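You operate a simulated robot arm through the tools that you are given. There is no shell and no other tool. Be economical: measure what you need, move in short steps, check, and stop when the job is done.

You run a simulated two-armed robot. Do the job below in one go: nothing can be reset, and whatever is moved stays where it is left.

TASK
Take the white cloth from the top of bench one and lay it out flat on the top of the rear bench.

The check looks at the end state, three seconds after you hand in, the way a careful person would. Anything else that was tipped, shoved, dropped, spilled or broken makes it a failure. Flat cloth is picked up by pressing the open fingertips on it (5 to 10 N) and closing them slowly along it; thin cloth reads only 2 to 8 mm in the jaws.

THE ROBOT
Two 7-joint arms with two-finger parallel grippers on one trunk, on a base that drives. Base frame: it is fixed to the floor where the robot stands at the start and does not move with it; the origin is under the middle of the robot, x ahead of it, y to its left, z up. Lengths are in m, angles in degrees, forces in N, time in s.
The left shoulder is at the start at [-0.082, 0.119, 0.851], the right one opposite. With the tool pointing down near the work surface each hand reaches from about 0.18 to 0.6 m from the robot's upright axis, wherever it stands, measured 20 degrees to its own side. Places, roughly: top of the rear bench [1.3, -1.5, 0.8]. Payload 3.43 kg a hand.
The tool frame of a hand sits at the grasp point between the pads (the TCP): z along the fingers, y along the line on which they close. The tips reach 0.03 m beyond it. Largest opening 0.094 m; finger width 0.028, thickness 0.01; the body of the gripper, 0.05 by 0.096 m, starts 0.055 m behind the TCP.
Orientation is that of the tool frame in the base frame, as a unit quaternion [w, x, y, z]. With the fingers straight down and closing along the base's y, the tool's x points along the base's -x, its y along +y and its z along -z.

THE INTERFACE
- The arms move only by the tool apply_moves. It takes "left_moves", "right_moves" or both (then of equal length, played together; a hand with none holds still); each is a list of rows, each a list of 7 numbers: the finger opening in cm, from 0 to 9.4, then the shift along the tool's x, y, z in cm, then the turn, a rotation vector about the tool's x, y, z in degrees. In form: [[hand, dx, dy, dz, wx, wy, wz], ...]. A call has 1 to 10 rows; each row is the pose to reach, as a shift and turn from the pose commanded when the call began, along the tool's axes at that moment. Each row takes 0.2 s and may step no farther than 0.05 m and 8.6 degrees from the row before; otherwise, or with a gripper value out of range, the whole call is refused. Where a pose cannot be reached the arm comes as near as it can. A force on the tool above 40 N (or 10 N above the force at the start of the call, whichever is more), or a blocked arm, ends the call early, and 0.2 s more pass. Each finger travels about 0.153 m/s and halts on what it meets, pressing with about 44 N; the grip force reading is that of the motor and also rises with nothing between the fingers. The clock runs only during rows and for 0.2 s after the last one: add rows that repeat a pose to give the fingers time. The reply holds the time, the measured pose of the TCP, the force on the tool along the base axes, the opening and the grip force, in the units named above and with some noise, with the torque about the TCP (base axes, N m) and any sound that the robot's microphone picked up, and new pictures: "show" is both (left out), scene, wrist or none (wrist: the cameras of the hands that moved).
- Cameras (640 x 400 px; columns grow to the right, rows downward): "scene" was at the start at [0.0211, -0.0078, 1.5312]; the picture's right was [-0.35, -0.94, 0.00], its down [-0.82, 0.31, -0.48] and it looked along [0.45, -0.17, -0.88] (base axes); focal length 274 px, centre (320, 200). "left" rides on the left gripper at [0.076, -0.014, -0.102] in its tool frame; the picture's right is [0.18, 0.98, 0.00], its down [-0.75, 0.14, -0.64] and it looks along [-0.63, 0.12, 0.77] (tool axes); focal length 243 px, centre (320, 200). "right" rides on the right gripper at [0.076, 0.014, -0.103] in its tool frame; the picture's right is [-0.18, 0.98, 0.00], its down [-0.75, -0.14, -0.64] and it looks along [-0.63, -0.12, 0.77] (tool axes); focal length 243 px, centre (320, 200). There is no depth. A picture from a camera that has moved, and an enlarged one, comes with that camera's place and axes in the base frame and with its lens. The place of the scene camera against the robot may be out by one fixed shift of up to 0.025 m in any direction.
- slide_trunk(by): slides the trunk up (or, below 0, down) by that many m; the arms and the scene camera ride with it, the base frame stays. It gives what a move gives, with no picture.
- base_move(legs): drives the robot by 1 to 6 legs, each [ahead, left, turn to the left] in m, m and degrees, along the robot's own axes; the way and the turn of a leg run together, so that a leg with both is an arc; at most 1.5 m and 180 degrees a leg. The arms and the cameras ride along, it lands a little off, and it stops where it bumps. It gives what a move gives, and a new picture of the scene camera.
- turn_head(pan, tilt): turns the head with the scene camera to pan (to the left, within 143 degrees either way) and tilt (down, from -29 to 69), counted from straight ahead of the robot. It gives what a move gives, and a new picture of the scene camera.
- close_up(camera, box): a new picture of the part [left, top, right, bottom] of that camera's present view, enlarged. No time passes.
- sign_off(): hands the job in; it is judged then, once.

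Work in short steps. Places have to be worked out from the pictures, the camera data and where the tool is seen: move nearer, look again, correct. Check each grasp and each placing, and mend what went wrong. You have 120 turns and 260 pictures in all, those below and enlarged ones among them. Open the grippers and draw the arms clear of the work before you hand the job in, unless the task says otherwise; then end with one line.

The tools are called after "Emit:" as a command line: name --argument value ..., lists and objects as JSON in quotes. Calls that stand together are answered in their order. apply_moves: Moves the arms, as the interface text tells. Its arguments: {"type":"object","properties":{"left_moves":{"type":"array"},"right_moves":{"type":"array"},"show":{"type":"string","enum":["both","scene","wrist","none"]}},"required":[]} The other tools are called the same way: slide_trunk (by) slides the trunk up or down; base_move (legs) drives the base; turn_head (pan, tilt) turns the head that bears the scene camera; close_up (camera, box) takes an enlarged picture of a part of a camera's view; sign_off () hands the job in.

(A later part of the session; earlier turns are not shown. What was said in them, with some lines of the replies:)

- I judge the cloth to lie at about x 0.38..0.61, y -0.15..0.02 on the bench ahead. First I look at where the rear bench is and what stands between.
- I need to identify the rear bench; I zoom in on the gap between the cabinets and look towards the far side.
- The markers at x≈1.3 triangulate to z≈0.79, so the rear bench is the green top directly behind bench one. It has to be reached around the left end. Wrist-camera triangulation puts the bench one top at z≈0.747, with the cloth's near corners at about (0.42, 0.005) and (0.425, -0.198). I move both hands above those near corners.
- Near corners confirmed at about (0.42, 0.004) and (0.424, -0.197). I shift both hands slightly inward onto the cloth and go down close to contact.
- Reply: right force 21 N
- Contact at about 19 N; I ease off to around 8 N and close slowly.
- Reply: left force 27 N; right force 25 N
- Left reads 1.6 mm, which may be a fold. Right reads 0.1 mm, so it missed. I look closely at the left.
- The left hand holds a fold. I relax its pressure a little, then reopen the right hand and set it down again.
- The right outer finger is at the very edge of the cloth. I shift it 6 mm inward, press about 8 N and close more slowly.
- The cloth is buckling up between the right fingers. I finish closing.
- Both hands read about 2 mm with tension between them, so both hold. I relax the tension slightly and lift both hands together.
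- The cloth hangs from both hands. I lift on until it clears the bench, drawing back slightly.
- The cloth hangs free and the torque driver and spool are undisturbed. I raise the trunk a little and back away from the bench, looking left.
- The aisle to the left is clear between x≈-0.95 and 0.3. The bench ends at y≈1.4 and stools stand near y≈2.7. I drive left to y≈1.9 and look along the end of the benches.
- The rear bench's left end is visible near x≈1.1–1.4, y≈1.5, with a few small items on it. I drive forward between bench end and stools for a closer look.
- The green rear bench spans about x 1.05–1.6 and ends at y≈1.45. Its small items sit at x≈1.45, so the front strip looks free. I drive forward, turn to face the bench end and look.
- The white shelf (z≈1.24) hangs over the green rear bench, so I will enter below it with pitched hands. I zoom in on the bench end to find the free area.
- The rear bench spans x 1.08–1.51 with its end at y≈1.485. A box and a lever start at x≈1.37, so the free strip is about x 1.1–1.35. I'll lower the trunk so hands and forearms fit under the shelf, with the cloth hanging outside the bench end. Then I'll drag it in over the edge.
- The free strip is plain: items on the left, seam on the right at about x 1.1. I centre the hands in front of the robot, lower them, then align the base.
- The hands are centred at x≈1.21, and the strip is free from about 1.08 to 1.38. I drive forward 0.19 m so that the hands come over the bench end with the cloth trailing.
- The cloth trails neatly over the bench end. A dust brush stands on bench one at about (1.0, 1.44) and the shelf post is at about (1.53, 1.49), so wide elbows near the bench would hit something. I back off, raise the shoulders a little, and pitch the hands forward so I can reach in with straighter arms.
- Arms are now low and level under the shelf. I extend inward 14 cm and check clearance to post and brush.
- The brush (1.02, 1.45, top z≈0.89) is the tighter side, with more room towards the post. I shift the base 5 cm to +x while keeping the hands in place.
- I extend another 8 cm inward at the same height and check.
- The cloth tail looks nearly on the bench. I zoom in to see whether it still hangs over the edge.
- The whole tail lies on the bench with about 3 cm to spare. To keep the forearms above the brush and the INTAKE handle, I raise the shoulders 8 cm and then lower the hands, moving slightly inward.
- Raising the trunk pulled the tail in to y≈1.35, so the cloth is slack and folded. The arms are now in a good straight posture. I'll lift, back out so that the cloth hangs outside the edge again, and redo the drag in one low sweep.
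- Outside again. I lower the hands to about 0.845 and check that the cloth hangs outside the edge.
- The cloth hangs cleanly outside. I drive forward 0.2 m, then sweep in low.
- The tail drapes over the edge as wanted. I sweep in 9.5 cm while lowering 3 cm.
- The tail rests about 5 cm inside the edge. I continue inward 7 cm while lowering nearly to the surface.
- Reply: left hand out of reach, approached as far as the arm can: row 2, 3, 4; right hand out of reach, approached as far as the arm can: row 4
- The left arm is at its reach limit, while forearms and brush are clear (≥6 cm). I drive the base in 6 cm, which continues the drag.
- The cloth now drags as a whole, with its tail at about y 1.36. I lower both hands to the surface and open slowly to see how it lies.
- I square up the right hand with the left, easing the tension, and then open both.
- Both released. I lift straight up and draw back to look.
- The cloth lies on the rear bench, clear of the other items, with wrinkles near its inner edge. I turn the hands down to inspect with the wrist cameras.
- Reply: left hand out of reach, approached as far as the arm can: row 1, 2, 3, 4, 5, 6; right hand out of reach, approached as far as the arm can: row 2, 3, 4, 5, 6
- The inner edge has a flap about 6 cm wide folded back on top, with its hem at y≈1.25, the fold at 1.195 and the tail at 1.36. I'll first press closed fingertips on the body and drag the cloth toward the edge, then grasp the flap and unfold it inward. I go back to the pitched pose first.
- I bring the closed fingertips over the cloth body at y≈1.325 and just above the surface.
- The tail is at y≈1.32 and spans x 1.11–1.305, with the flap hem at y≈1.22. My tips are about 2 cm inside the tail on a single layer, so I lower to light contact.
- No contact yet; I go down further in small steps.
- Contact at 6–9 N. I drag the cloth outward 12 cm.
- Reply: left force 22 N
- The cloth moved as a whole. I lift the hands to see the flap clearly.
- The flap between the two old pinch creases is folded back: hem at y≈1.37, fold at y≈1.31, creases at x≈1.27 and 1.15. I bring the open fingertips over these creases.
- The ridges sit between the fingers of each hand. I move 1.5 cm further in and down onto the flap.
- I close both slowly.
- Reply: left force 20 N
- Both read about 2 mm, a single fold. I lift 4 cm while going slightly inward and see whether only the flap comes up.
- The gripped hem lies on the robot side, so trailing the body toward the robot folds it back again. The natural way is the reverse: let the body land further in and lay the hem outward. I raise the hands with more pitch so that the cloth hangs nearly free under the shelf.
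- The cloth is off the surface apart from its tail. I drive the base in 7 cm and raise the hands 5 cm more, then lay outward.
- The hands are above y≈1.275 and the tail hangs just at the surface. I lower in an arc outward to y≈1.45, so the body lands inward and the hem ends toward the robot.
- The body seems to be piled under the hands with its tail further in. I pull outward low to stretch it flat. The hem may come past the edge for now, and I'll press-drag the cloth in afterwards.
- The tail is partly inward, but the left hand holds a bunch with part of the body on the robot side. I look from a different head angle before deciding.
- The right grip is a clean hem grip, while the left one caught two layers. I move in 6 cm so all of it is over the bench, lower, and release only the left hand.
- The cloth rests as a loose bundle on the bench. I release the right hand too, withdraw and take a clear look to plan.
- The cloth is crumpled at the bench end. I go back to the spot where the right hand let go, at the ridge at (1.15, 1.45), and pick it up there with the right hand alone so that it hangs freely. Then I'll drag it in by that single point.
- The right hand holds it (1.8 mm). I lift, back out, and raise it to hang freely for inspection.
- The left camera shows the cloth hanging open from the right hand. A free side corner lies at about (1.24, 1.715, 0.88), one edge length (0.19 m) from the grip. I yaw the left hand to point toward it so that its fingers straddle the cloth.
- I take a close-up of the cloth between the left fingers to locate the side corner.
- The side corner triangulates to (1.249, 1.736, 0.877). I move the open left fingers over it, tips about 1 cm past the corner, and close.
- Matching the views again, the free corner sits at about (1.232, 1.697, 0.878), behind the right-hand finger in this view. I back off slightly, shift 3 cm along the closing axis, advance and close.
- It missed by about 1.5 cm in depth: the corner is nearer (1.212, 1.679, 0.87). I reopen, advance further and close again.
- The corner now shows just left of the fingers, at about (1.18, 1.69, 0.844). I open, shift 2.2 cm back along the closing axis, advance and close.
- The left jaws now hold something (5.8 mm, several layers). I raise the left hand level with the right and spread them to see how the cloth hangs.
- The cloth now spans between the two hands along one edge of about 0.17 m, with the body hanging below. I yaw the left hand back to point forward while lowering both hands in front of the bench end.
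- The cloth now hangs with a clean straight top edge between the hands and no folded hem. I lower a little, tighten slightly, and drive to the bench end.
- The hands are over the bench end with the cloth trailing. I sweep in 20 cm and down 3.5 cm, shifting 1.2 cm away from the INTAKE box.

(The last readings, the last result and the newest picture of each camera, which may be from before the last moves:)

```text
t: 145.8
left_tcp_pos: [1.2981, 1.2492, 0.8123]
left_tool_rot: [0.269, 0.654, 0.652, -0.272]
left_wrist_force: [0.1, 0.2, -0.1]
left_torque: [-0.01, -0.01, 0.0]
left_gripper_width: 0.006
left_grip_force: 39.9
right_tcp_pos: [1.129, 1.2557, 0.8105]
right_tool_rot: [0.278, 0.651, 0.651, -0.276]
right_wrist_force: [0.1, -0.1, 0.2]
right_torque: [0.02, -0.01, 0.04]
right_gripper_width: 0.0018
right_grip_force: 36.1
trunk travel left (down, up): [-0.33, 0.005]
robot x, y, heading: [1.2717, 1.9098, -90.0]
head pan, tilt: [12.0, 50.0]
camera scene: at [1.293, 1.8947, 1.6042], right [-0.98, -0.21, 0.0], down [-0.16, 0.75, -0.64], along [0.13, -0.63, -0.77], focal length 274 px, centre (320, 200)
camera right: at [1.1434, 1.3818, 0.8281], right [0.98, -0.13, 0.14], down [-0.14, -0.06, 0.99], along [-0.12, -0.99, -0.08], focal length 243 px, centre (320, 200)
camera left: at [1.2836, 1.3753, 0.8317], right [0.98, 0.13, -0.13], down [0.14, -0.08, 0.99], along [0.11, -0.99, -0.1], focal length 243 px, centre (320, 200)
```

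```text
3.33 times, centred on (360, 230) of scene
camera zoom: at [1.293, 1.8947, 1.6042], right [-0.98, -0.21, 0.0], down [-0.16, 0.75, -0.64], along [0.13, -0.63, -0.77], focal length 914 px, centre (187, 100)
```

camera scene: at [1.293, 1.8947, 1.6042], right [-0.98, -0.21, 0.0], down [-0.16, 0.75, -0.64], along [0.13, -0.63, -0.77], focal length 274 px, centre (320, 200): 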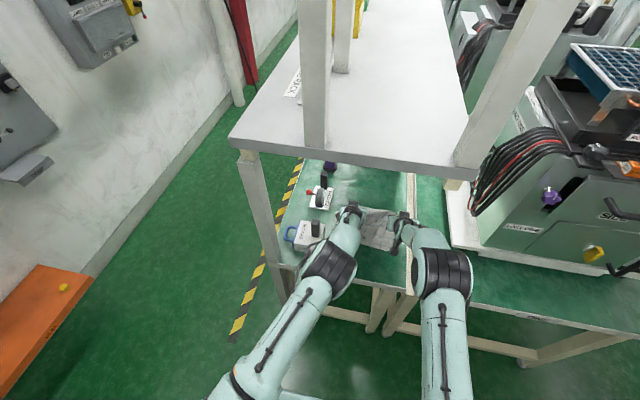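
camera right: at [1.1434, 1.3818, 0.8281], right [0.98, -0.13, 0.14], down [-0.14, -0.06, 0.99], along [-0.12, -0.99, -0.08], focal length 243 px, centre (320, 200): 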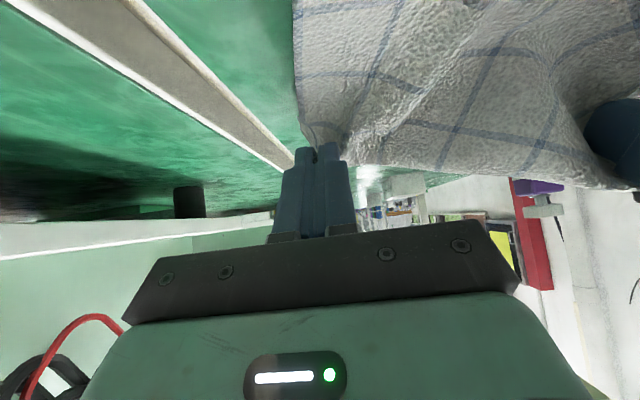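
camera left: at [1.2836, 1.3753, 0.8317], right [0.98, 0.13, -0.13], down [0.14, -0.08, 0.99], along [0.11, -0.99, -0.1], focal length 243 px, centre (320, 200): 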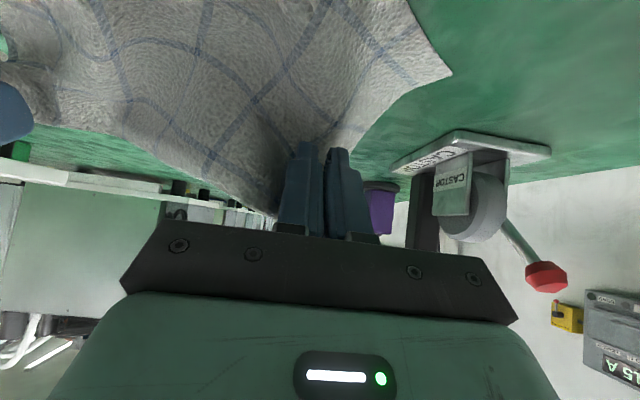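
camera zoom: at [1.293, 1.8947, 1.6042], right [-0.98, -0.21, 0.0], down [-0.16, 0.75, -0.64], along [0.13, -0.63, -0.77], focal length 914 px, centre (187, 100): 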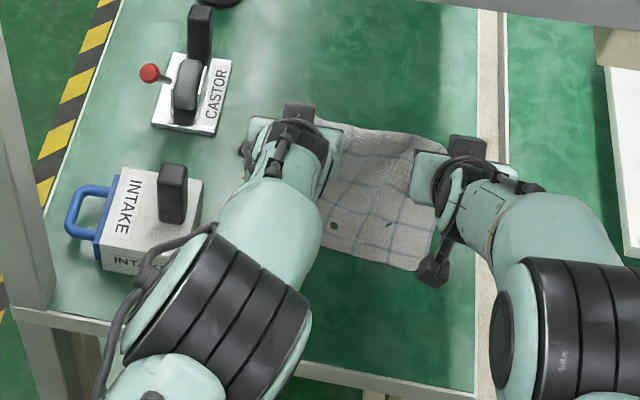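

The cloth is spread flat between the hands with its tail well inside the edge. I lower to the surface, pull slightly inward and apart, then open.

Emit:
apply_moves --left_moves '[[0, 0.3, 0.2, 1.2, 0, 0, 0], [0, 0.7, 0.4, 2.3, 0, 0, 0], [0, 0.9, 0.5, 2.9, 0, 0, 0], [0.6, 0.9, 0.5, 2.9, 0, 0, 0], [1.4, 0.9, 0.5, 2.9, 0, 0, 0], [2.4, 0.9, 0.5, 2.9, 0, 0, 0], [2.4, 0.9, 0.5, 2.9, 0, 0, 0], [2.4, -1.1, 0.5, 0.9, 0, 0, 0], [2.4, -3.6, 0.5, -1.6, 0, 0, 0], [2.4, -5, 0.5, -3, 0, 0, 0]]' --right_moves '[[0, 0.3, -0.2, 1.2, 0, 0, 0], [0, 0.7, -0.4, 2.3, 0, 0, 0], [0, 1.0, -0.5, 2.9, 0, 0, 0], [0.6, 1.0, -0.5, 2.9, 0, 0, 0], [1.4, 1.0, -0.5, 2.9, 0, 0, 0], [2.4, 1.0, -0.5, 2.9, 0, 0, 0], [2.4, 1.0, -0.5, 2.9, 0, 0, 0], [2.4, -1.1, -0.5, 0.9, 0, 0, 0], [2.4, -3.6, -0.5, -1.6, 0, 0, 0], [2.4, -5, -0.5, -3, 0, 0, 0]]' --show "none"

Emit:
base_move --legs '[[-0.3, 0, 0]]'

Emit:
close_up --camera "scene" --box '[310, 130, 430, 220]'

```text
t: 148.0
left_tcp_pos: [1.3035, 1.239, 0.8724]
left_tool_rot: [0.269, 0.654, 0.653, -0.273]
left_wrist_force: [-0.2, -0.8, 0.4]
left_torque: [0.0, 0.01, 0.02]
left_gripper_width: 0.024
left_grip_force: 0.1
right_tcp_pos: [1.1254, 1.243, 0.8665]
right_tool_rot: [0.278, 0.65, 0.651, -0.276]
right_wrist_force: [0.8, 0.1, 0.5]
right_torque: [0.0, -0.01, -0.04]
right_gripper_width: 0.024
right_grip_force: 0.0
trunk travel left (down, up): [-0.33, 0.005]
robot x, y, heading: [1.2726, 1.9138, -90.0]
head pan, tilt: [12.0, 50.0]
```

```text
t: 150.0
left_tcp_pos: [1.3027, 1.5324, 0.8719]
left_tool_rot: [0.269, 0.655, 0.651, -0.273]
left_wrist_force: [-0.2, 0.3, -0.2]
left_torque: [0.04, -0.04, 0.03]
left_gripper_width: 0.0242
left_grip_force: 0.1
right_tcp_pos: [1.1241, 1.5373, 0.8671]
right_tool_rot: [0.278, 0.651, 0.65, -0.277]
right_wrist_force: [0.1, -1.1, 0.7]
right_torque: [-0.02, -0.02, -0.02]
right_gripper_width: 0.0237
right_grip_force: 0.1
trunk travel left (down, up): [-0.33, 0.005]
robot x, y, heading: [1.273, 2.2055, -90.0]
head pan, tilt: [12.0, 50.0]
camera scene: at [1.2937, 2.19, 1.6044], right [-0.98, -0.2, 0.0], down [-0.16, 0.75, -0.64], along [0.13, -0.63, -0.77], focal length 274 px, centre (320, 200)
```

scene: 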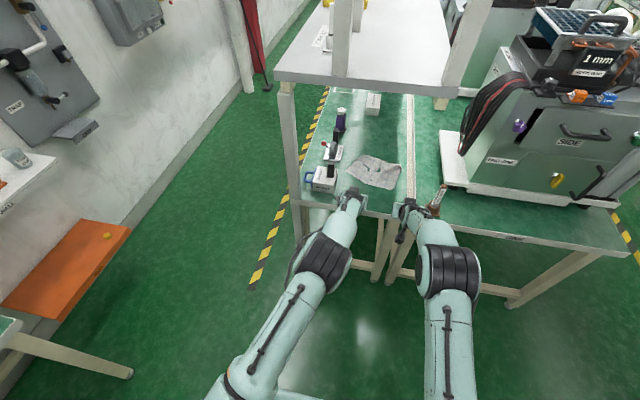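

```text
4.44 times, centred on (370, 175) of scene
camera zoom: at [1.2937, 2.19, 1.6044], right [-0.98, -0.2, 0.0], down [-0.16, 0.75, -0.64], along [0.13, -0.63, -0.77], focal length 1218 px, centre (98, 311)
```

zoom: 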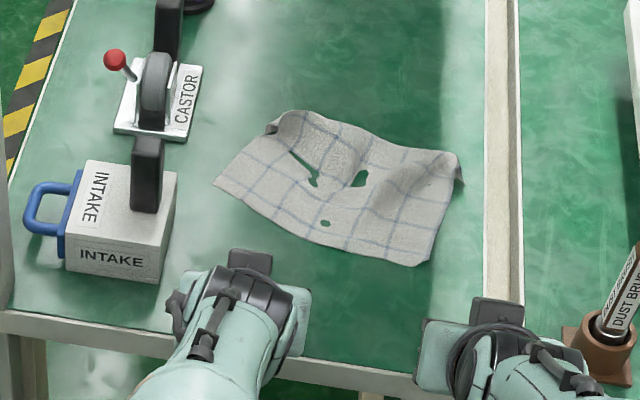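

All four sides are now spread on the bench. I zoom in more to judge wrinkles and whether the inner edge is folded.

Emit:
close_up --camera "scene" --box '[342, 146, 406, 192]'

```text
8.70 times, centred on (374, 169) of scene
camera zoom: at [1.2937, 2.19, 1.6044], right [-0.98, -0.2, 0.0], down [-0.16, 0.75, -0.64], along [0.13, -0.63, -0.77], focal length 2384 px, centre (-150, 470)
```

zoom: 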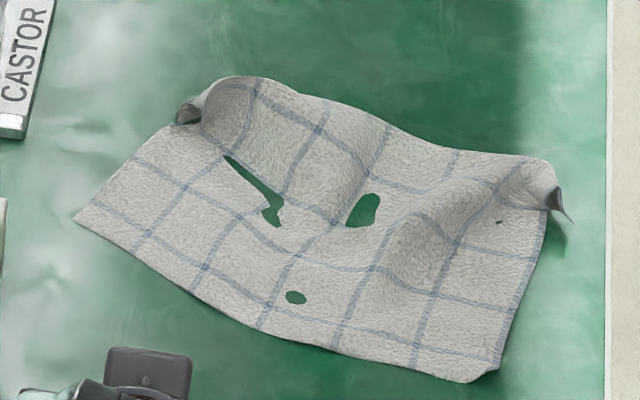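

The inner-left edge has a hump with its corner curled, and the inner-right corner is slightly curled. I will anchor the outer right with one fingertip and press-drag the inner left part outward, then do the mirror image.

Emit:
base_move --legs '[[0.34, 0, 0]]'

Emit:
apply_moves --left_moves '[[0, 1, -0.5, -1, 0, 0, 0], [0, 2.4, -1.2, -2.4, 0, 0, 0], [0, 3.6, -1.8, -1.2, 0, 0, 0], [0, 5.4, -1.8, 0.6, 0, 0, 0], [0, 7.3, -1.8, 2.5, 0, 0, 0]]' --right_moves '[[0, 3, 1, -2.4, 0, 0, 0], [0, 6, 2, -5, 0, 0, 0], [0, 9, 3, -8, 0, 0, 0], [0, 12, 3.9, -9, 0, 0, 0], [0, 15, 3.9, -6.3, 0, 0, 0]]'

Emit:
close_up --camera "scene" --box '[290, 170, 450, 290]'

```text
t: 152.3
left_tcp_pos: [1.2994, 1.1891, 0.8713]
left_tool_rot: [0.269, 0.655, 0.652, -0.272]
left_wrist_force: [-0.9, -0.1, 0.2]
left_torque: [0.04, 0.01, -0.03]
left_gripper_width: 0.0241
left_grip_force: 0.1
right_tcp_pos: [1.1227, 1.1964, 0.8661]
right_tool_rot: [0.277, 0.652, 0.65, -0.277]
right_wrist_force: [-0.1, -0.9, 0.1]
right_torque: [0.0, -0.02, 0.01]
right_gripper_width: 0.0243
right_grip_force: 0.1
trunk travel left (down, up): [-0.33, 0.005]
robot x, y, heading: [1.2702, 1.8642, -90.2]
head pan, tilt: [12.0, 50.0]
camera scene: at [1.2922, 1.8473, 1.6041], right [-0.98, -0.2, 0.0], down [-0.16, 0.75, -0.64], along [0.13, -0.63, -0.77], focal length 274 px, centre (320, 200)
```

scene: 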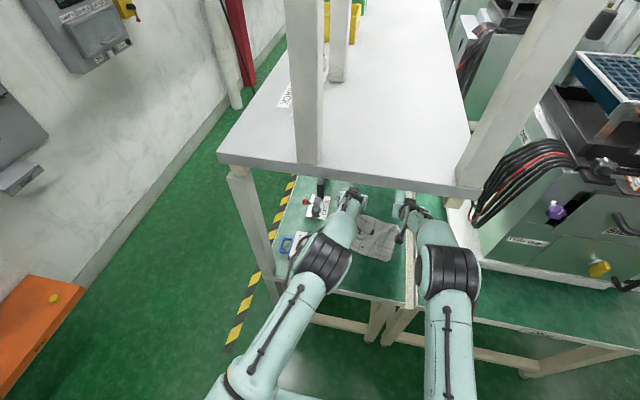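

```text
t: 153.5
left_tcp_pos: [1.283, 1.2226, 0.7999]
left_tool_rot: [0.269, 0.655, 0.651, -0.272]
left_wrist_force: [0.8, -0.4, 0.1]
left_torque: [0.01, -0.04, -0.01]
left_gripper_width: 0.0
left_grip_force: 32.8
right_tcp_pos: [1.1575, 1.3471, 0.8002]
right_tool_rot: [0.278, 0.651, 0.649, -0.277]
right_wrist_force: [0.9, -0.9, 1.1]
right_torque: [0.01, 0.0, -0.01]
right_gripper_width: 0.0001
right_grip_force: 33.4
trunk travel left (down, up): [-0.33, 0.005]
robot x, y, heading: [1.2732, 1.8627, -90.4]
head pan, tilt: [12.0, 50.0]
camera scene: at [1.2916, 1.8462, 1.6042], right [-0.98, -0.2, 0.0], down [-0.16, 0.75, -0.64], along [0.13, -0.63, -0.77], focal length 274 px, centre (320, 200)
camera right: at [1.1711, 1.4728, 0.8169], right [0.98, -0.13, 0.14], down [-0.14, -0.06, 0.99], along [-0.12, -0.99, -0.08], focal length 243 px, centre (320, 200)
camera left: at [1.2689, 1.3487, 0.8191], right [0.98, 0.12, -0.13], down [0.14, -0.08, 0.99], along [0.11, -0.99, -0.1], focal length 243 px, centre (320, 200)
```

scene: 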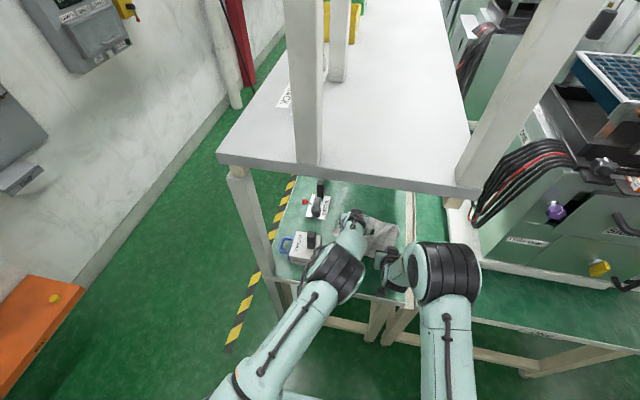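
right: 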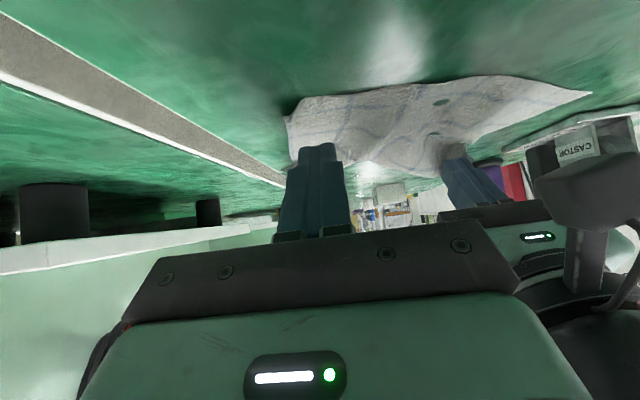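
left: 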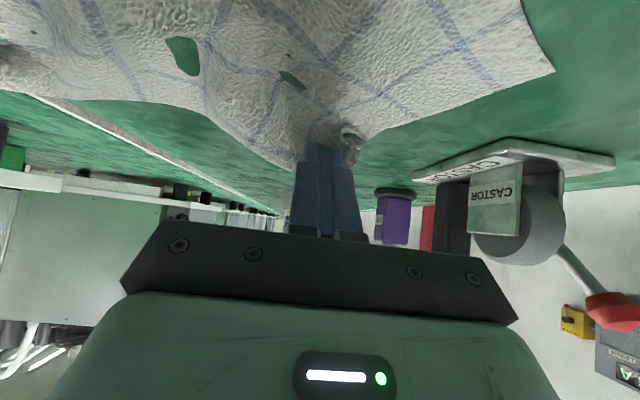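

```text
3.33 times, centred on (370, 230) of scene
camera zoom: at [1.2916, 1.8462, 1.6042], right [-0.98, -0.2, 0.0], down [-0.16, 0.75, -0.64], along [0.13, -0.63, -0.77], focal length 914 px, centre (153, 100)
```

zoom: 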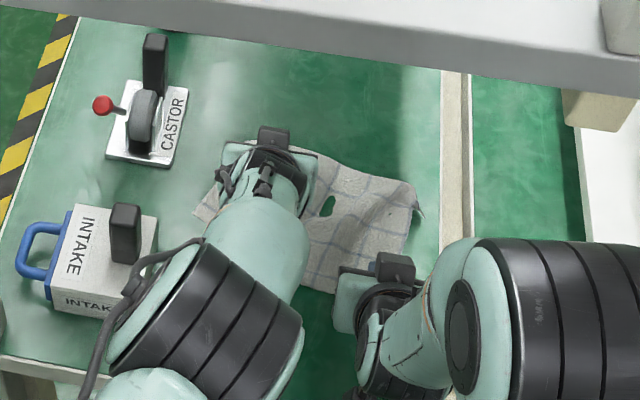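

The left tip is right at the hump beside the curled corner, and the right tip is on the outer right of the cloth. I press both and drag the left inward and outward-left by 3.5 cm.

Emit:
apply_moves --left_moves '[[0, 0.8, 0, 0.8, 0, 0, 0], [0, 1.45, 0, 1.45, 0, 0, 0], [0, 0.75, 0.5, 2.15, 0, 0, 0], [0, 0.05, 1, 2.85, 0, 0, 0], [0, -0.65, 1.5, 3.55, 0, 0, 0], [0, -1.0, 1.5, 3.9, 0, 0, 0], [0, -2.4, 1.5, 2.5, 0, 0, 0], [0, -3.8, 1.5, 1.1, 0, 0, 0], [0, -5.2, 1.5, -0.3, 0, 0, 0]]' --right_moves '[[0, 0.8, 0, 0.8, 0, 0, 0], [0, 1.5, 0, 1.45, 0, 0, 0], [0, 1.5, 0, 1.45, 0, 0, 0], [0, 1.5, 0, 1.45, 0, 0, 0], [0, 1.5, 0, 1.45, 0, 0, 0], [0, 1.5, 0, 1.45, 0, 0, 0], [0, 0, 0, 0, 0, 0, 0], [0, -2, 0, -2, 0, 0, 0], [0, -4, 0, -4, 0, 0, 0]]'

Emit:
close_up --camera "left" --box '[0, 0, 560, 250]'

```text
t: 155.5
left_tcp_pos: [1.2969, 1.1918, 0.8421]
left_tool_rot: [0.269, 0.655, 0.651, -0.274]
left_wrist_force: [-0.1, -0.4, -0.8]
left_torque: [0.01, -0.01, 0.02]
left_gripper_width: 0.0
left_grip_force: 33.0
right_tcp_pos: [1.1592, 1.3451, 0.859]
right_tool_rot: [0.277, 0.651, 0.651, -0.276]
right_wrist_force: [1.0, 0.3, -0.9]
right_torque: [0.01, 0.02, -0.01]
right_gripper_width: 0.0
right_grip_force: 33.4
trunk travel left (down, up): [-0.33, 0.005]
robot x, y, heading: [1.2717, 1.864, -90.4]
head pan, tilt: [12.0, 50.0]
camera scene: at [1.2923, 1.8478, 1.6042], right [-0.98, -0.2, 0.0], down [-0.16, 0.75, -0.64], along [0.13, -0.63, -0.77], focal length 274 px, centre (320, 200)
camera right: at [1.1738, 1.4712, 0.8766], right [0.98, -0.13, 0.13], down [-0.14, -0.06, 0.99], along [-0.12, -0.99, -0.08], focal length 243 px, centre (320, 200)
camera left: at [1.2837, 1.3176, 0.8611], right [0.98, 0.12, -0.13], down [0.14, -0.08, 0.99], along [0.11, -0.99, -0.09], focal length 243 px, centre (320, 200)
```

scene: 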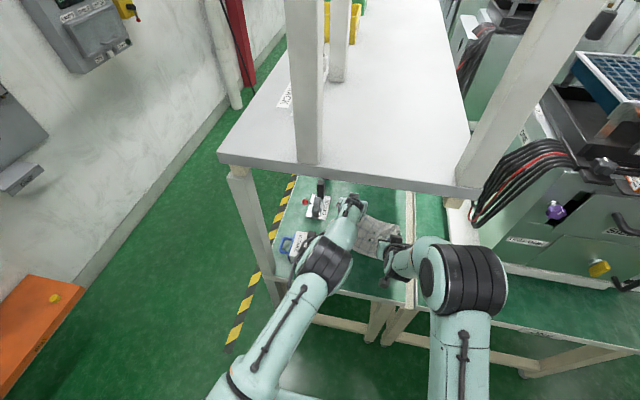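
right: 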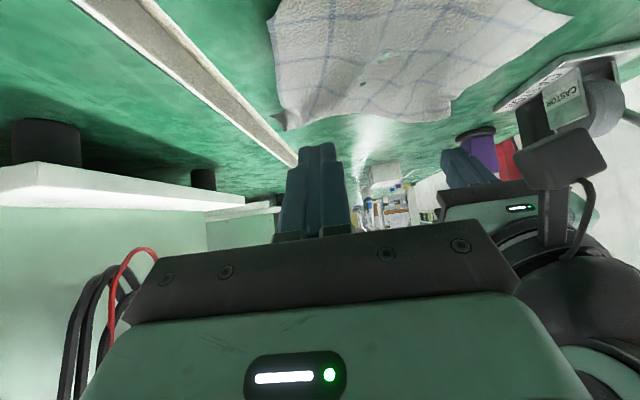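
left: 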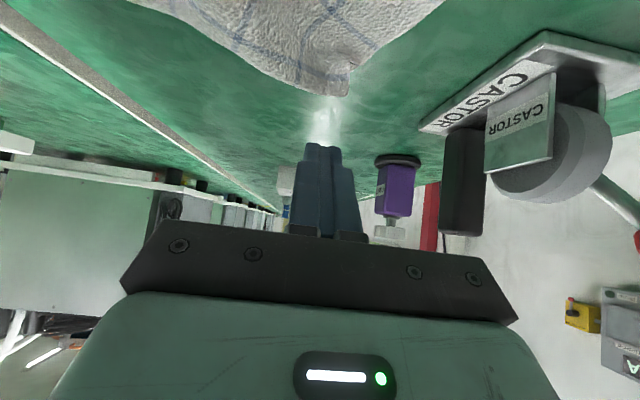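

```text
1.14 times, centred on (280, 125) of left
camera zoom: at [1.2837, 1.3176, 0.8611], right [0.98, 0.12, -0.13], down [0.14, -0.08, 0.99], along [0.11, -0.99, -0.09], focal length 277 px, centre (366, 286)
```

zoom: 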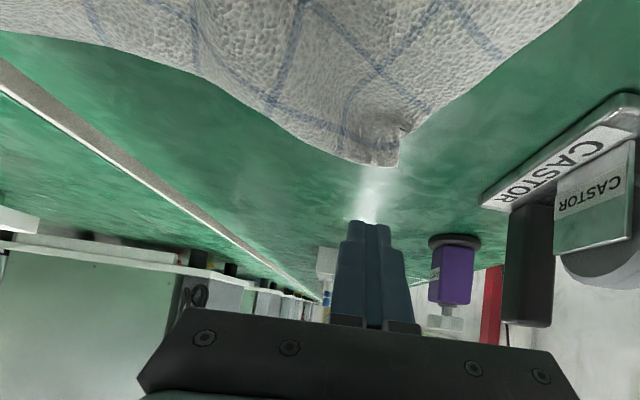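

The inner-left corner is now stretched out and the cloth looks nearly flat. I withdraw to check the whole.

Emit:
apply_moves --left_moves '[[0, -2, 0, -2, 0, 0, 0], [0, -3, 0, -3, 0, 0, 0]]' --right_moves '[[0, -1, 0, -1, 0, 0, 0], [0, -1.5, 0, -1.5, 0, 0, 0]]' --show "none"

Emit:
base_move --legs '[[-0.34, 0, 0]]'

Emit:
close_up --camera "scene" --box '[330, 136, 410, 192]'

```text
t: 156.1
left_tcp_pos: [1.2972, 1.191, 0.8812]
left_tool_rot: [0.268, 0.656, 0.651, -0.272]
left_wrist_force: [1.5, -0.2, -0.1]
left_torque: [-0.03, 0.01, -0.02]
left_gripper_width: 0.0001
left_grip_force: 32.7
right_tcp_pos: [1.162, 1.3455, 0.8802]
right_tool_rot: [0.278, 0.652, 0.649, -0.277]
right_wrist_force: [-0.3, -0.4, 0.3]
right_torque: [-0.06, 0.02, -0.02]
right_gripper_width: 0.0001
right_grip_force: 32.7
trunk travel left (down, up): [-0.33, 0.005]
robot x, y, heading: [1.2741, 1.8596, -90.2]
head pan, tilt: [12.0, 50.0]
```

```text
t: 158.3
left_tcp_pos: [1.2962, 1.5384, 0.8821]
left_tool_rot: [0.268, 0.657, 0.649, -0.274]
left_wrist_force: [0.9, -0.8, 0.1]
left_torque: [-0.01, 0.0, 0.01]
left_gripper_width: 0.0
left_grip_force: 33.1
right_tcp_pos: [1.1607, 1.6929, 0.8793]
right_tool_rot: [0.277, 0.653, 0.648, -0.278]
right_wrist_force: [-0.5, 0.3, 0.0]
right_torque: [-0.01, -0.02, -0.03]
right_gripper_width: 0.0
right_grip_force: 33.1
trunk travel left (down, up): [-0.33, 0.005]
robot x, y, heading: [1.2742, 2.209, -90.6]
head pan, tilt: [12.0, 50.0]
camera scene: at [1.2946, 2.1948, 1.6044], right [-0.98, -0.2, 0.0], down [-0.15, 0.75, -0.64], along [0.13, -0.63, -0.77], focal length 274 px, centre (320, 200)
```

scene: 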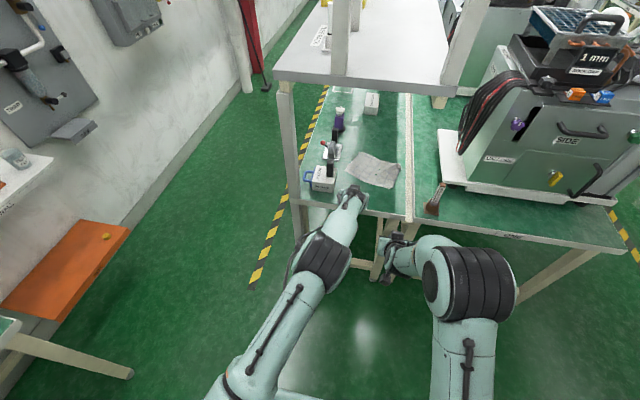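

```text
7.14 times, centred on (370, 164) of scene
camera zoom: at [1.2946, 2.1948, 1.6044], right [-0.98, -0.2, 0.0], down [-0.15, 0.75, -0.64], along [0.13, -0.63, -0.77], focal length 1958 px, centre (-37, 457)
```

zoom: 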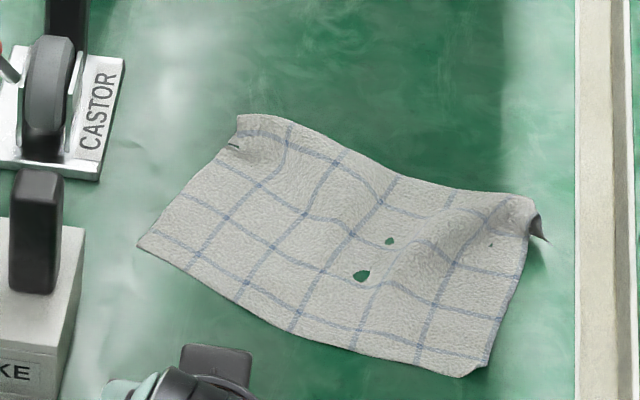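

Much flatter. One ridge remains near the inner right corner, so I anchor the left part with one fingertip and press-drag that corner inward and to the right by 3.5 cm.

Emit:
base_move --legs '[[0.34, 0, 0.5]]'

Emit:
apply_moves --left_moves '[[0, 3.5, 0, -2.8, 0, 0, 0], [0, 7.4, 0.2, -4.6, 0, 0, 0], [0, 11.8, 0.4, -4.0, 0, 0, 0], [0, 14.1, 0.4, -1.7, 0, 0, 0], [0, 15.2, 0.4, -0.67, 0, 0, 0], [0, 15.2, 0.4, -0.67, 0, 0, 0], [0, 15.2, 0.4, -0.67, 0, 0, 0], [0, 15.2, 0.4, -0.67, 0, 0, 0], [0, 12.2, 0.4, -3.7, 0, 0, 0], [0, 9.3, 0.4, -6.5, 0, 0, 0]]' --right_moves '[[0, -3.1, -1.2, 3.26, 0, 0, 0], [0, -4.8, -2.4, 7.2, 0, 0, 0], [0, -2.8, -2.4, 10.9, 0, 0, 0], [0, -0.2, -2.4, 13.3, 0, 0, 0], [0, 0.5, -2.4, 14.0, 0, 0, 0], [0, -0.5, -2.9, 15.1, 0, 0, 0], [0, -1.55, -3.4, 16.2, 0, 0, 0], [0, -1.9, -3.4, 16.5, 0, 0, 0], [0, -4.8, -3.4, 13.8, 0, 0, 0], [0, -7.7, -3.4, 11.0, 0, 0, 0]]' --show "wrist"

```text
t: 160.5
left_tcp_pos: [1.2934, 1.2137, 0.8811]
left_tool_rot: [0.269, 0.656, 0.65, -0.273]
left_wrist_force: [-0.1, -0.4, 0.2]
left_torque: [-0.01, -0.01, 0.03]
left_gripper_width: 0.0
left_grip_force: 33.1
right_tcp_pos: [1.1572, 1.3702, 0.879]
right_tool_rot: [0.276, 0.654, 0.647, -0.277]
right_wrist_force: [0.1, -0.2, -0.4]
right_torque: [0.02, -0.02, 0.0]
right_gripper_width: 0.0002
right_grip_force: 33.3
trunk travel left (down, up): [-0.33, 0.005]
robot x, y, heading: [1.2714, 1.8859, -90.5]
head pan, tilt: [12.0, 50.0]
camera scene: at [1.2914, 1.8698, 1.6041], right [-0.98, -0.2, 0.0], down [-0.15, 0.75, -0.64], along [0.13, -0.63, -0.77], focal length 274 px, centre (320, 200)
```

scene: 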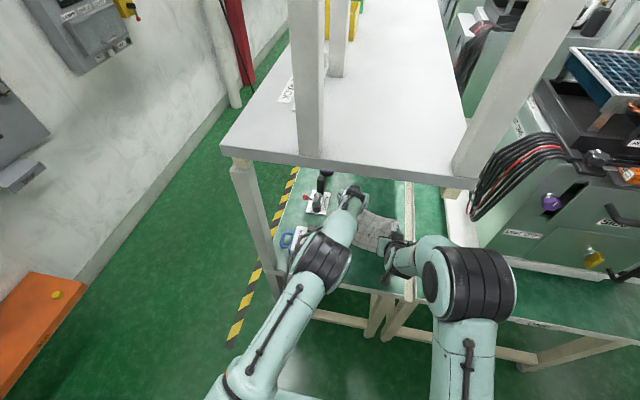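

```text
t: 162.7
left_tcp_pos: [1.3017, 1.3239, 0.8622]
left_tool_rot: [0.268, 0.657, 0.651, -0.272]
left_wrist_force: [-0.3, -0.6, -0.9]
left_torque: [-0.02, 0.0, 0.03]
left_gripper_width: 0.0001
left_grip_force: 33.0
right_tcp_pos: [1.1255, 1.2346, 0.8586]
right_tool_rot: [0.277, 0.654, 0.648, -0.277]
right_wrist_force: [0.4, 0.7, -0.2]
right_torque: [-0.03, 0.01, -0.01]
right_gripper_width: 0.0
right_grip_force: 33.1
trunk travel left (down, up): [-0.33, 0.005]
robot x, y, heading: [1.2706, 1.8853, -90.7]
head pan, tilt: [12.0, 50.0]
camera right: at [1.1396, 1.3619, 0.8758], right [0.98, -0.13, 0.13], down [-0.14, -0.06, 0.99], along [-0.12, -0.99, -0.08], focal length 243 px, centre (320, 200)
camera left: at [1.2883, 1.4502, 0.8811], right [0.98, 0.12, -0.13], down [0.14, -0.08, 0.99], along [0.11, -0.99, -0.1], focal length 243 px, centre (320, 200)
```

right: 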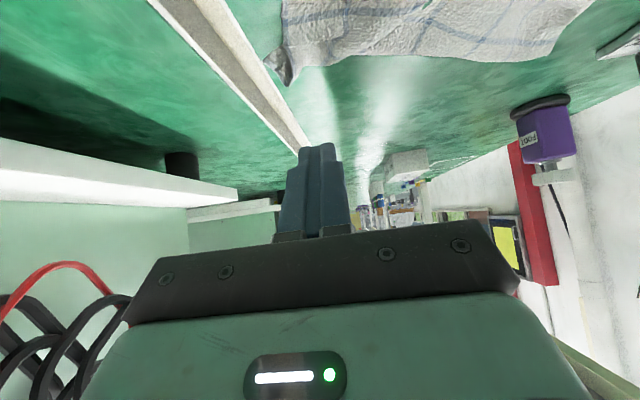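
left: 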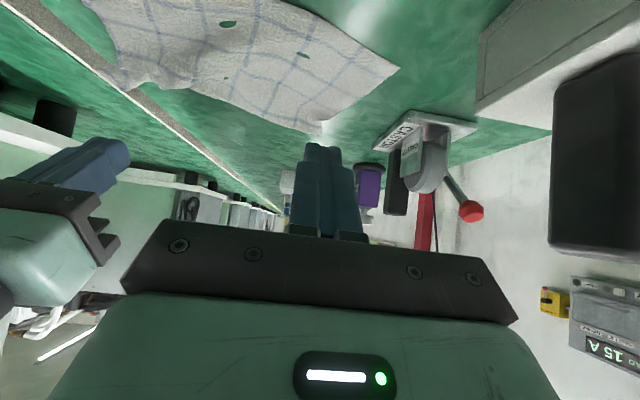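

The cloth is spread with only a small curl left at the inner right corner. I back off once more and check the overall state.

Emit:
base_move --legs '[[-0.38, 0, 0.6]]'

Emit:
close_up --camera "scene" --box '[330, 126, 410, 182]'

```text
t: 165.1
left_tcp_pos: [1.3096, 1.6914, 0.8615]
left_tool_rot: [0.27, 0.653, 0.653, -0.272]
left_wrist_force: [0.2, 0.2, -0.7]
left_torque: [-0.01, 0.03, 0.01]
left_gripper_width: 0.0
left_grip_force: 33.1
right_tcp_pos: [1.1347, 1.6014, 0.8598]
right_tool_rot: [0.28, 0.648, 0.652, -0.276]
right_wrist_force: [0.6, -0.7, -0.7]
right_torque: [-0.01, -0.01, 0.05]
right_gripper_width: 0.0
right_grip_force: 33.4
trunk travel left (down, up): [-0.33, 0.005]
robot x, y, heading: [1.2709, 2.2573, -89.9]
head pan, tilt: [12.0, 50.0]
camera scene: at [1.293, 2.2388, 1.6044], right [-0.98, -0.21, 0.0], down [-0.16, 0.75, -0.64], along [0.14, -0.63, -0.77], focal length 274 px, centre (320, 200)
```

scene: 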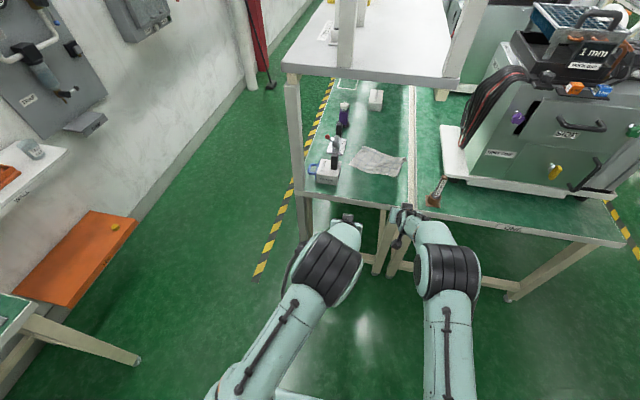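

```text
7.14 times, centred on (370, 154) of scene
camera zoom: at [1.293, 2.2388, 1.6044], right [-0.98, -0.21, 0.0], down [-0.16, 0.75, -0.64], along [0.14, -0.63, -0.77], focal length 1958 px, centre (-37, 529)
```

zoom: 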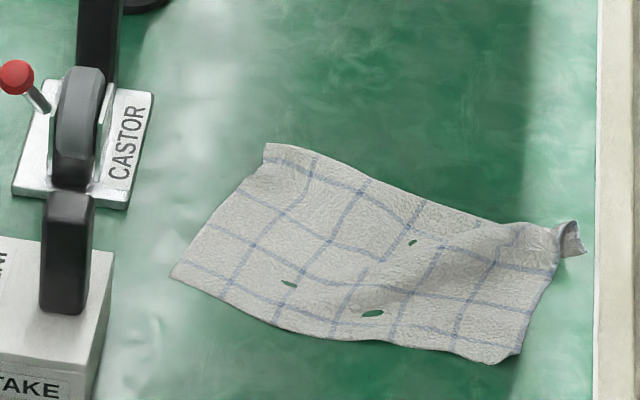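

Nearly flat; a low ridge remains on the right side. I do one last smoothing: anchor the inner left part and draw the outer right part 3.5 cm outward.

Emit:
base_move --legs '[[0.37, 0, 0]]'

Emit:
apply_moves --left_moves '[[0, -2.8, -1, 2.8, 0, 0, 0], [0, -4.6, -2, 6.0, 0, 0, 0], [0, -2.8, -2.5, 9.2, 0, 0, 0], [0, -1.06, -2.5, 11, 0, 0, 0], [0, -0.14, -2.5, 11.9, 0, 0, 0], [0, -0.14, -2.5, 11.9, 0, 0, 0], [0, -0.14, -2.5, 11.9, 0, 0, 0], [0, -0.14, -2.5, 11.9, 0, 0, 0], [0, -3.2, -2.5, 8.8, 0, 0, 0], [0, -6, -2.5, 6, 0, 0, 0]]' --right_moves '[[0, 3.1, 1, -3.2, 0, 0, 0], [0, 6.6, 2, -5.5, 0, 0, 0], [0, 9.8, 2.8, -3.8, 0, 0, 0], [0, 11.6, 2.8, -2.1, 0, 0, 0], [0, 12.4, 2.8, -1.3, 0, 0, 0], [0, 13.4, 2.8, -2.4, 0, 0, 0], [0, 14.5, 2.8, -3.5, 0, 0, 0], [0, 14.8, 2.8, -3.85, 0, 0, 0], [0, 11.9, 2.8, -6.7, 0, 0, 0], [0, 9, 2.8, -9.4, 0, 0, 0]]' --show "none"

Emit:
base_move --legs '[[-0.4, 0, 0]]'

Emit:
close_up --camera "scene" --box '[330, 126, 410, 182]'

```text
t: 167.4
left_tcp_pos: [1.3168, 1.3207, 0.8614]
left_tool_rot: [0.27, 0.651, 0.656, -0.271]
left_wrist_force: [0.1, 0.5, -0.2]
left_torque: [0.01, 0.01, -0.01]
left_gripper_width: 0.0002
left_grip_force: 33.1
right_tcp_pos: [1.1408, 1.2284, 0.8589]
right_tool_rot: [0.28, 0.647, 0.654, -0.274]
right_wrist_force: [0.0, -0.8, -0.4]
right_torque: [0.0, 0.0, -0.01]
right_gripper_width: 0.0003
right_grip_force: 32.5
trunk travel left (down, up): [-0.33, 0.005]
robot x, y, heading: [1.2755, 1.8809, -89.7]
head pan, tilt: [12.0, 50.0]
camera scene: at [1.2956, 1.866, 1.6041], right [-0.98, -0.22, 0.0], down [-0.17, 0.75, -0.64], along [0.14, -0.63, -0.77], focal length 274 px, centre (320, 200)
```

scene: 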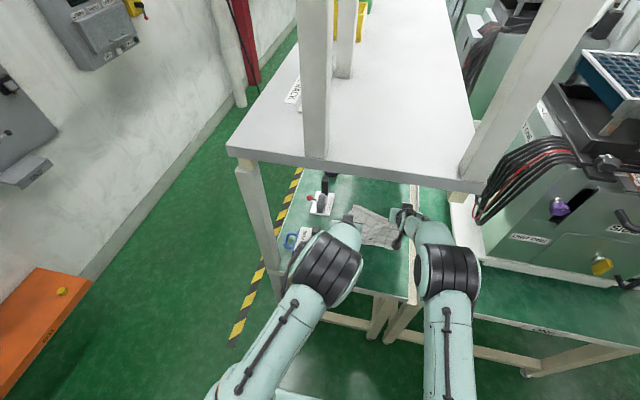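

```text
t: 169.6
left_tcp_pos: [1.2917, 1.2346, 0.8598]
left_tool_rot: [0.27, 0.651, 0.656, -0.271]
left_wrist_force: [-0.7, -0.2, -1.1]
left_torque: [0.0, -0.02, -0.02]
left_gripper_width: 0.0001
left_grip_force: 33.2
right_tcp_pos: [1.168, 1.3577, 0.8581]
right_tool_rot: [0.279, 0.647, 0.655, -0.274]
right_wrist_force: [-0.1, 0.4, 0.7]
right_torque: [0.0, -0.01, -0.04]
right_gripper_width: 0.0
right_grip_force: 33.1
trunk travel left (down, up): [-0.33, 0.005]
robot x, y, heading: [1.273, 1.8787, -89.3]
head pan, tilt: [12.0, 50.0]
```

```text
t: 172.2
left_tcp_pos: [1.2844, 1.6442, 0.8623]
left_tool_rot: [0.27, 0.652, 0.654, -0.273]
left_wrist_force: [-0.7, -0.2, -0.2]
left_torque: [-0.01, 0.0, 0.01]
left_gripper_width: 0.0001
left_grip_force: 33.0
right_tcp_pos: [1.1613, 1.7721, 0.8582]
right_tool_rot: [0.279, 0.649, 0.651, -0.277]
right_wrist_force: [-0.6, 0.6, 0.0]
right_torque: [-0.03, -0.04, 0.04]
right_gripper_width: 0.0
right_grip_force: 32.9
trunk travel left (down, up): [-0.33, 0.005]
robot x, y, heading: [1.2707, 2.2934, -89.7]
head pan, tilt: [12.0, 50.0]
camera scene: at [1.2926, 2.2793, 1.6044], right [-0.98, -0.21, 0.0], down [-0.16, 0.75, -0.64], along [0.14, -0.63, -0.77], focal length 274 px, centre (320, 200)
```

scene: 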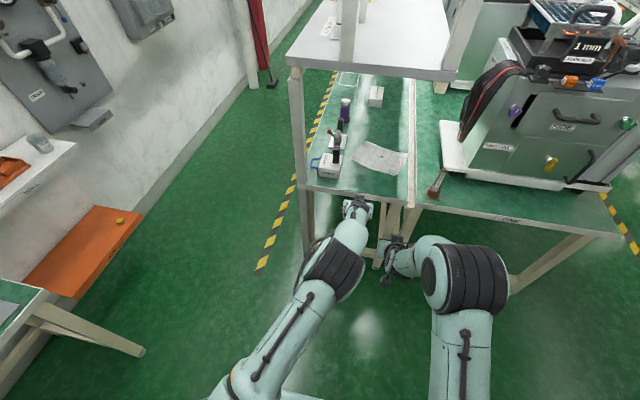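

```text
7.14 times, centred on (370, 154) of scene
camera zoom: at [1.2926, 2.2793, 1.6044], right [-0.98, -0.21, 0.0], down [-0.16, 0.75, -0.64], along [0.14, -0.63, -0.77], focal length 1958 px, centre (-37, 529)
```

zoom: 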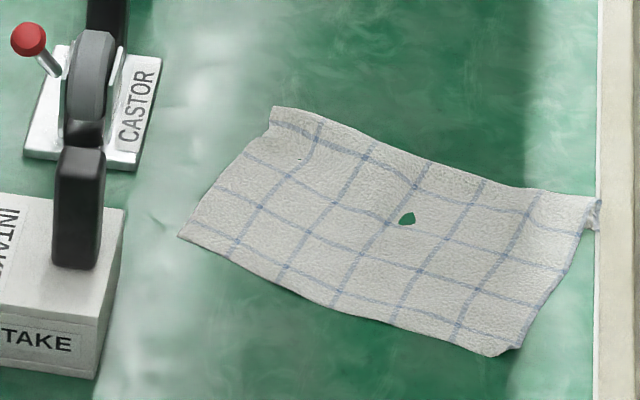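

The cloth now lies flat on the rear bench, with the items around it untouched. I open the grippers; the arms are already clear outside the bench.

Emit:
apply_moves --left_moves '[[4, 0, 0, 0, 0, 0, 0], [6, 0, 0, 0, 0, 0, 0]]' --right_moves '[[4, 0, 0, 0, 0, 0, 0], [6, 0, 0, 0, 0, 0, 0]]' --show "none"

```text
t: 172.8
left_tcp_pos: [1.2859, 1.6458, 0.8617]
left_tool_rot: [0.271, 0.652, 0.654, -0.272]
left_wrist_force: [-0.4, 0.2, -0.6]
left_torque: [-0.07, 0.01, 0.02]
left_gripper_width: 0.0601
left_grip_force: 0.1
right_tcp_pos: [1.1606, 1.7721, 0.8582]
right_tool_rot: [0.28, 0.648, 0.653, -0.275]
right_wrist_force: [0.0, 0.0, 0.5]
right_torque: [0.02, -0.02, -0.01]
right_gripper_width: 0.06
right_grip_force: 0.0
trunk travel left (down, up): [-0.33, 0.005]
robot x, y, heading: [1.2754, 2.293, -89.7]
head pan, tilt: [12.0, 50.0]
```

The grippers are open and the arms are clear, so I hand in.

Emit:
sign_off

```text
The job is handed in.
```

I moved the white cloth from bench one and laid it flat on the rear bench's left end; only the inner right corner is slightly curled, close to the seam with bench one. The nearby items looked undisturbed in the last pictures.
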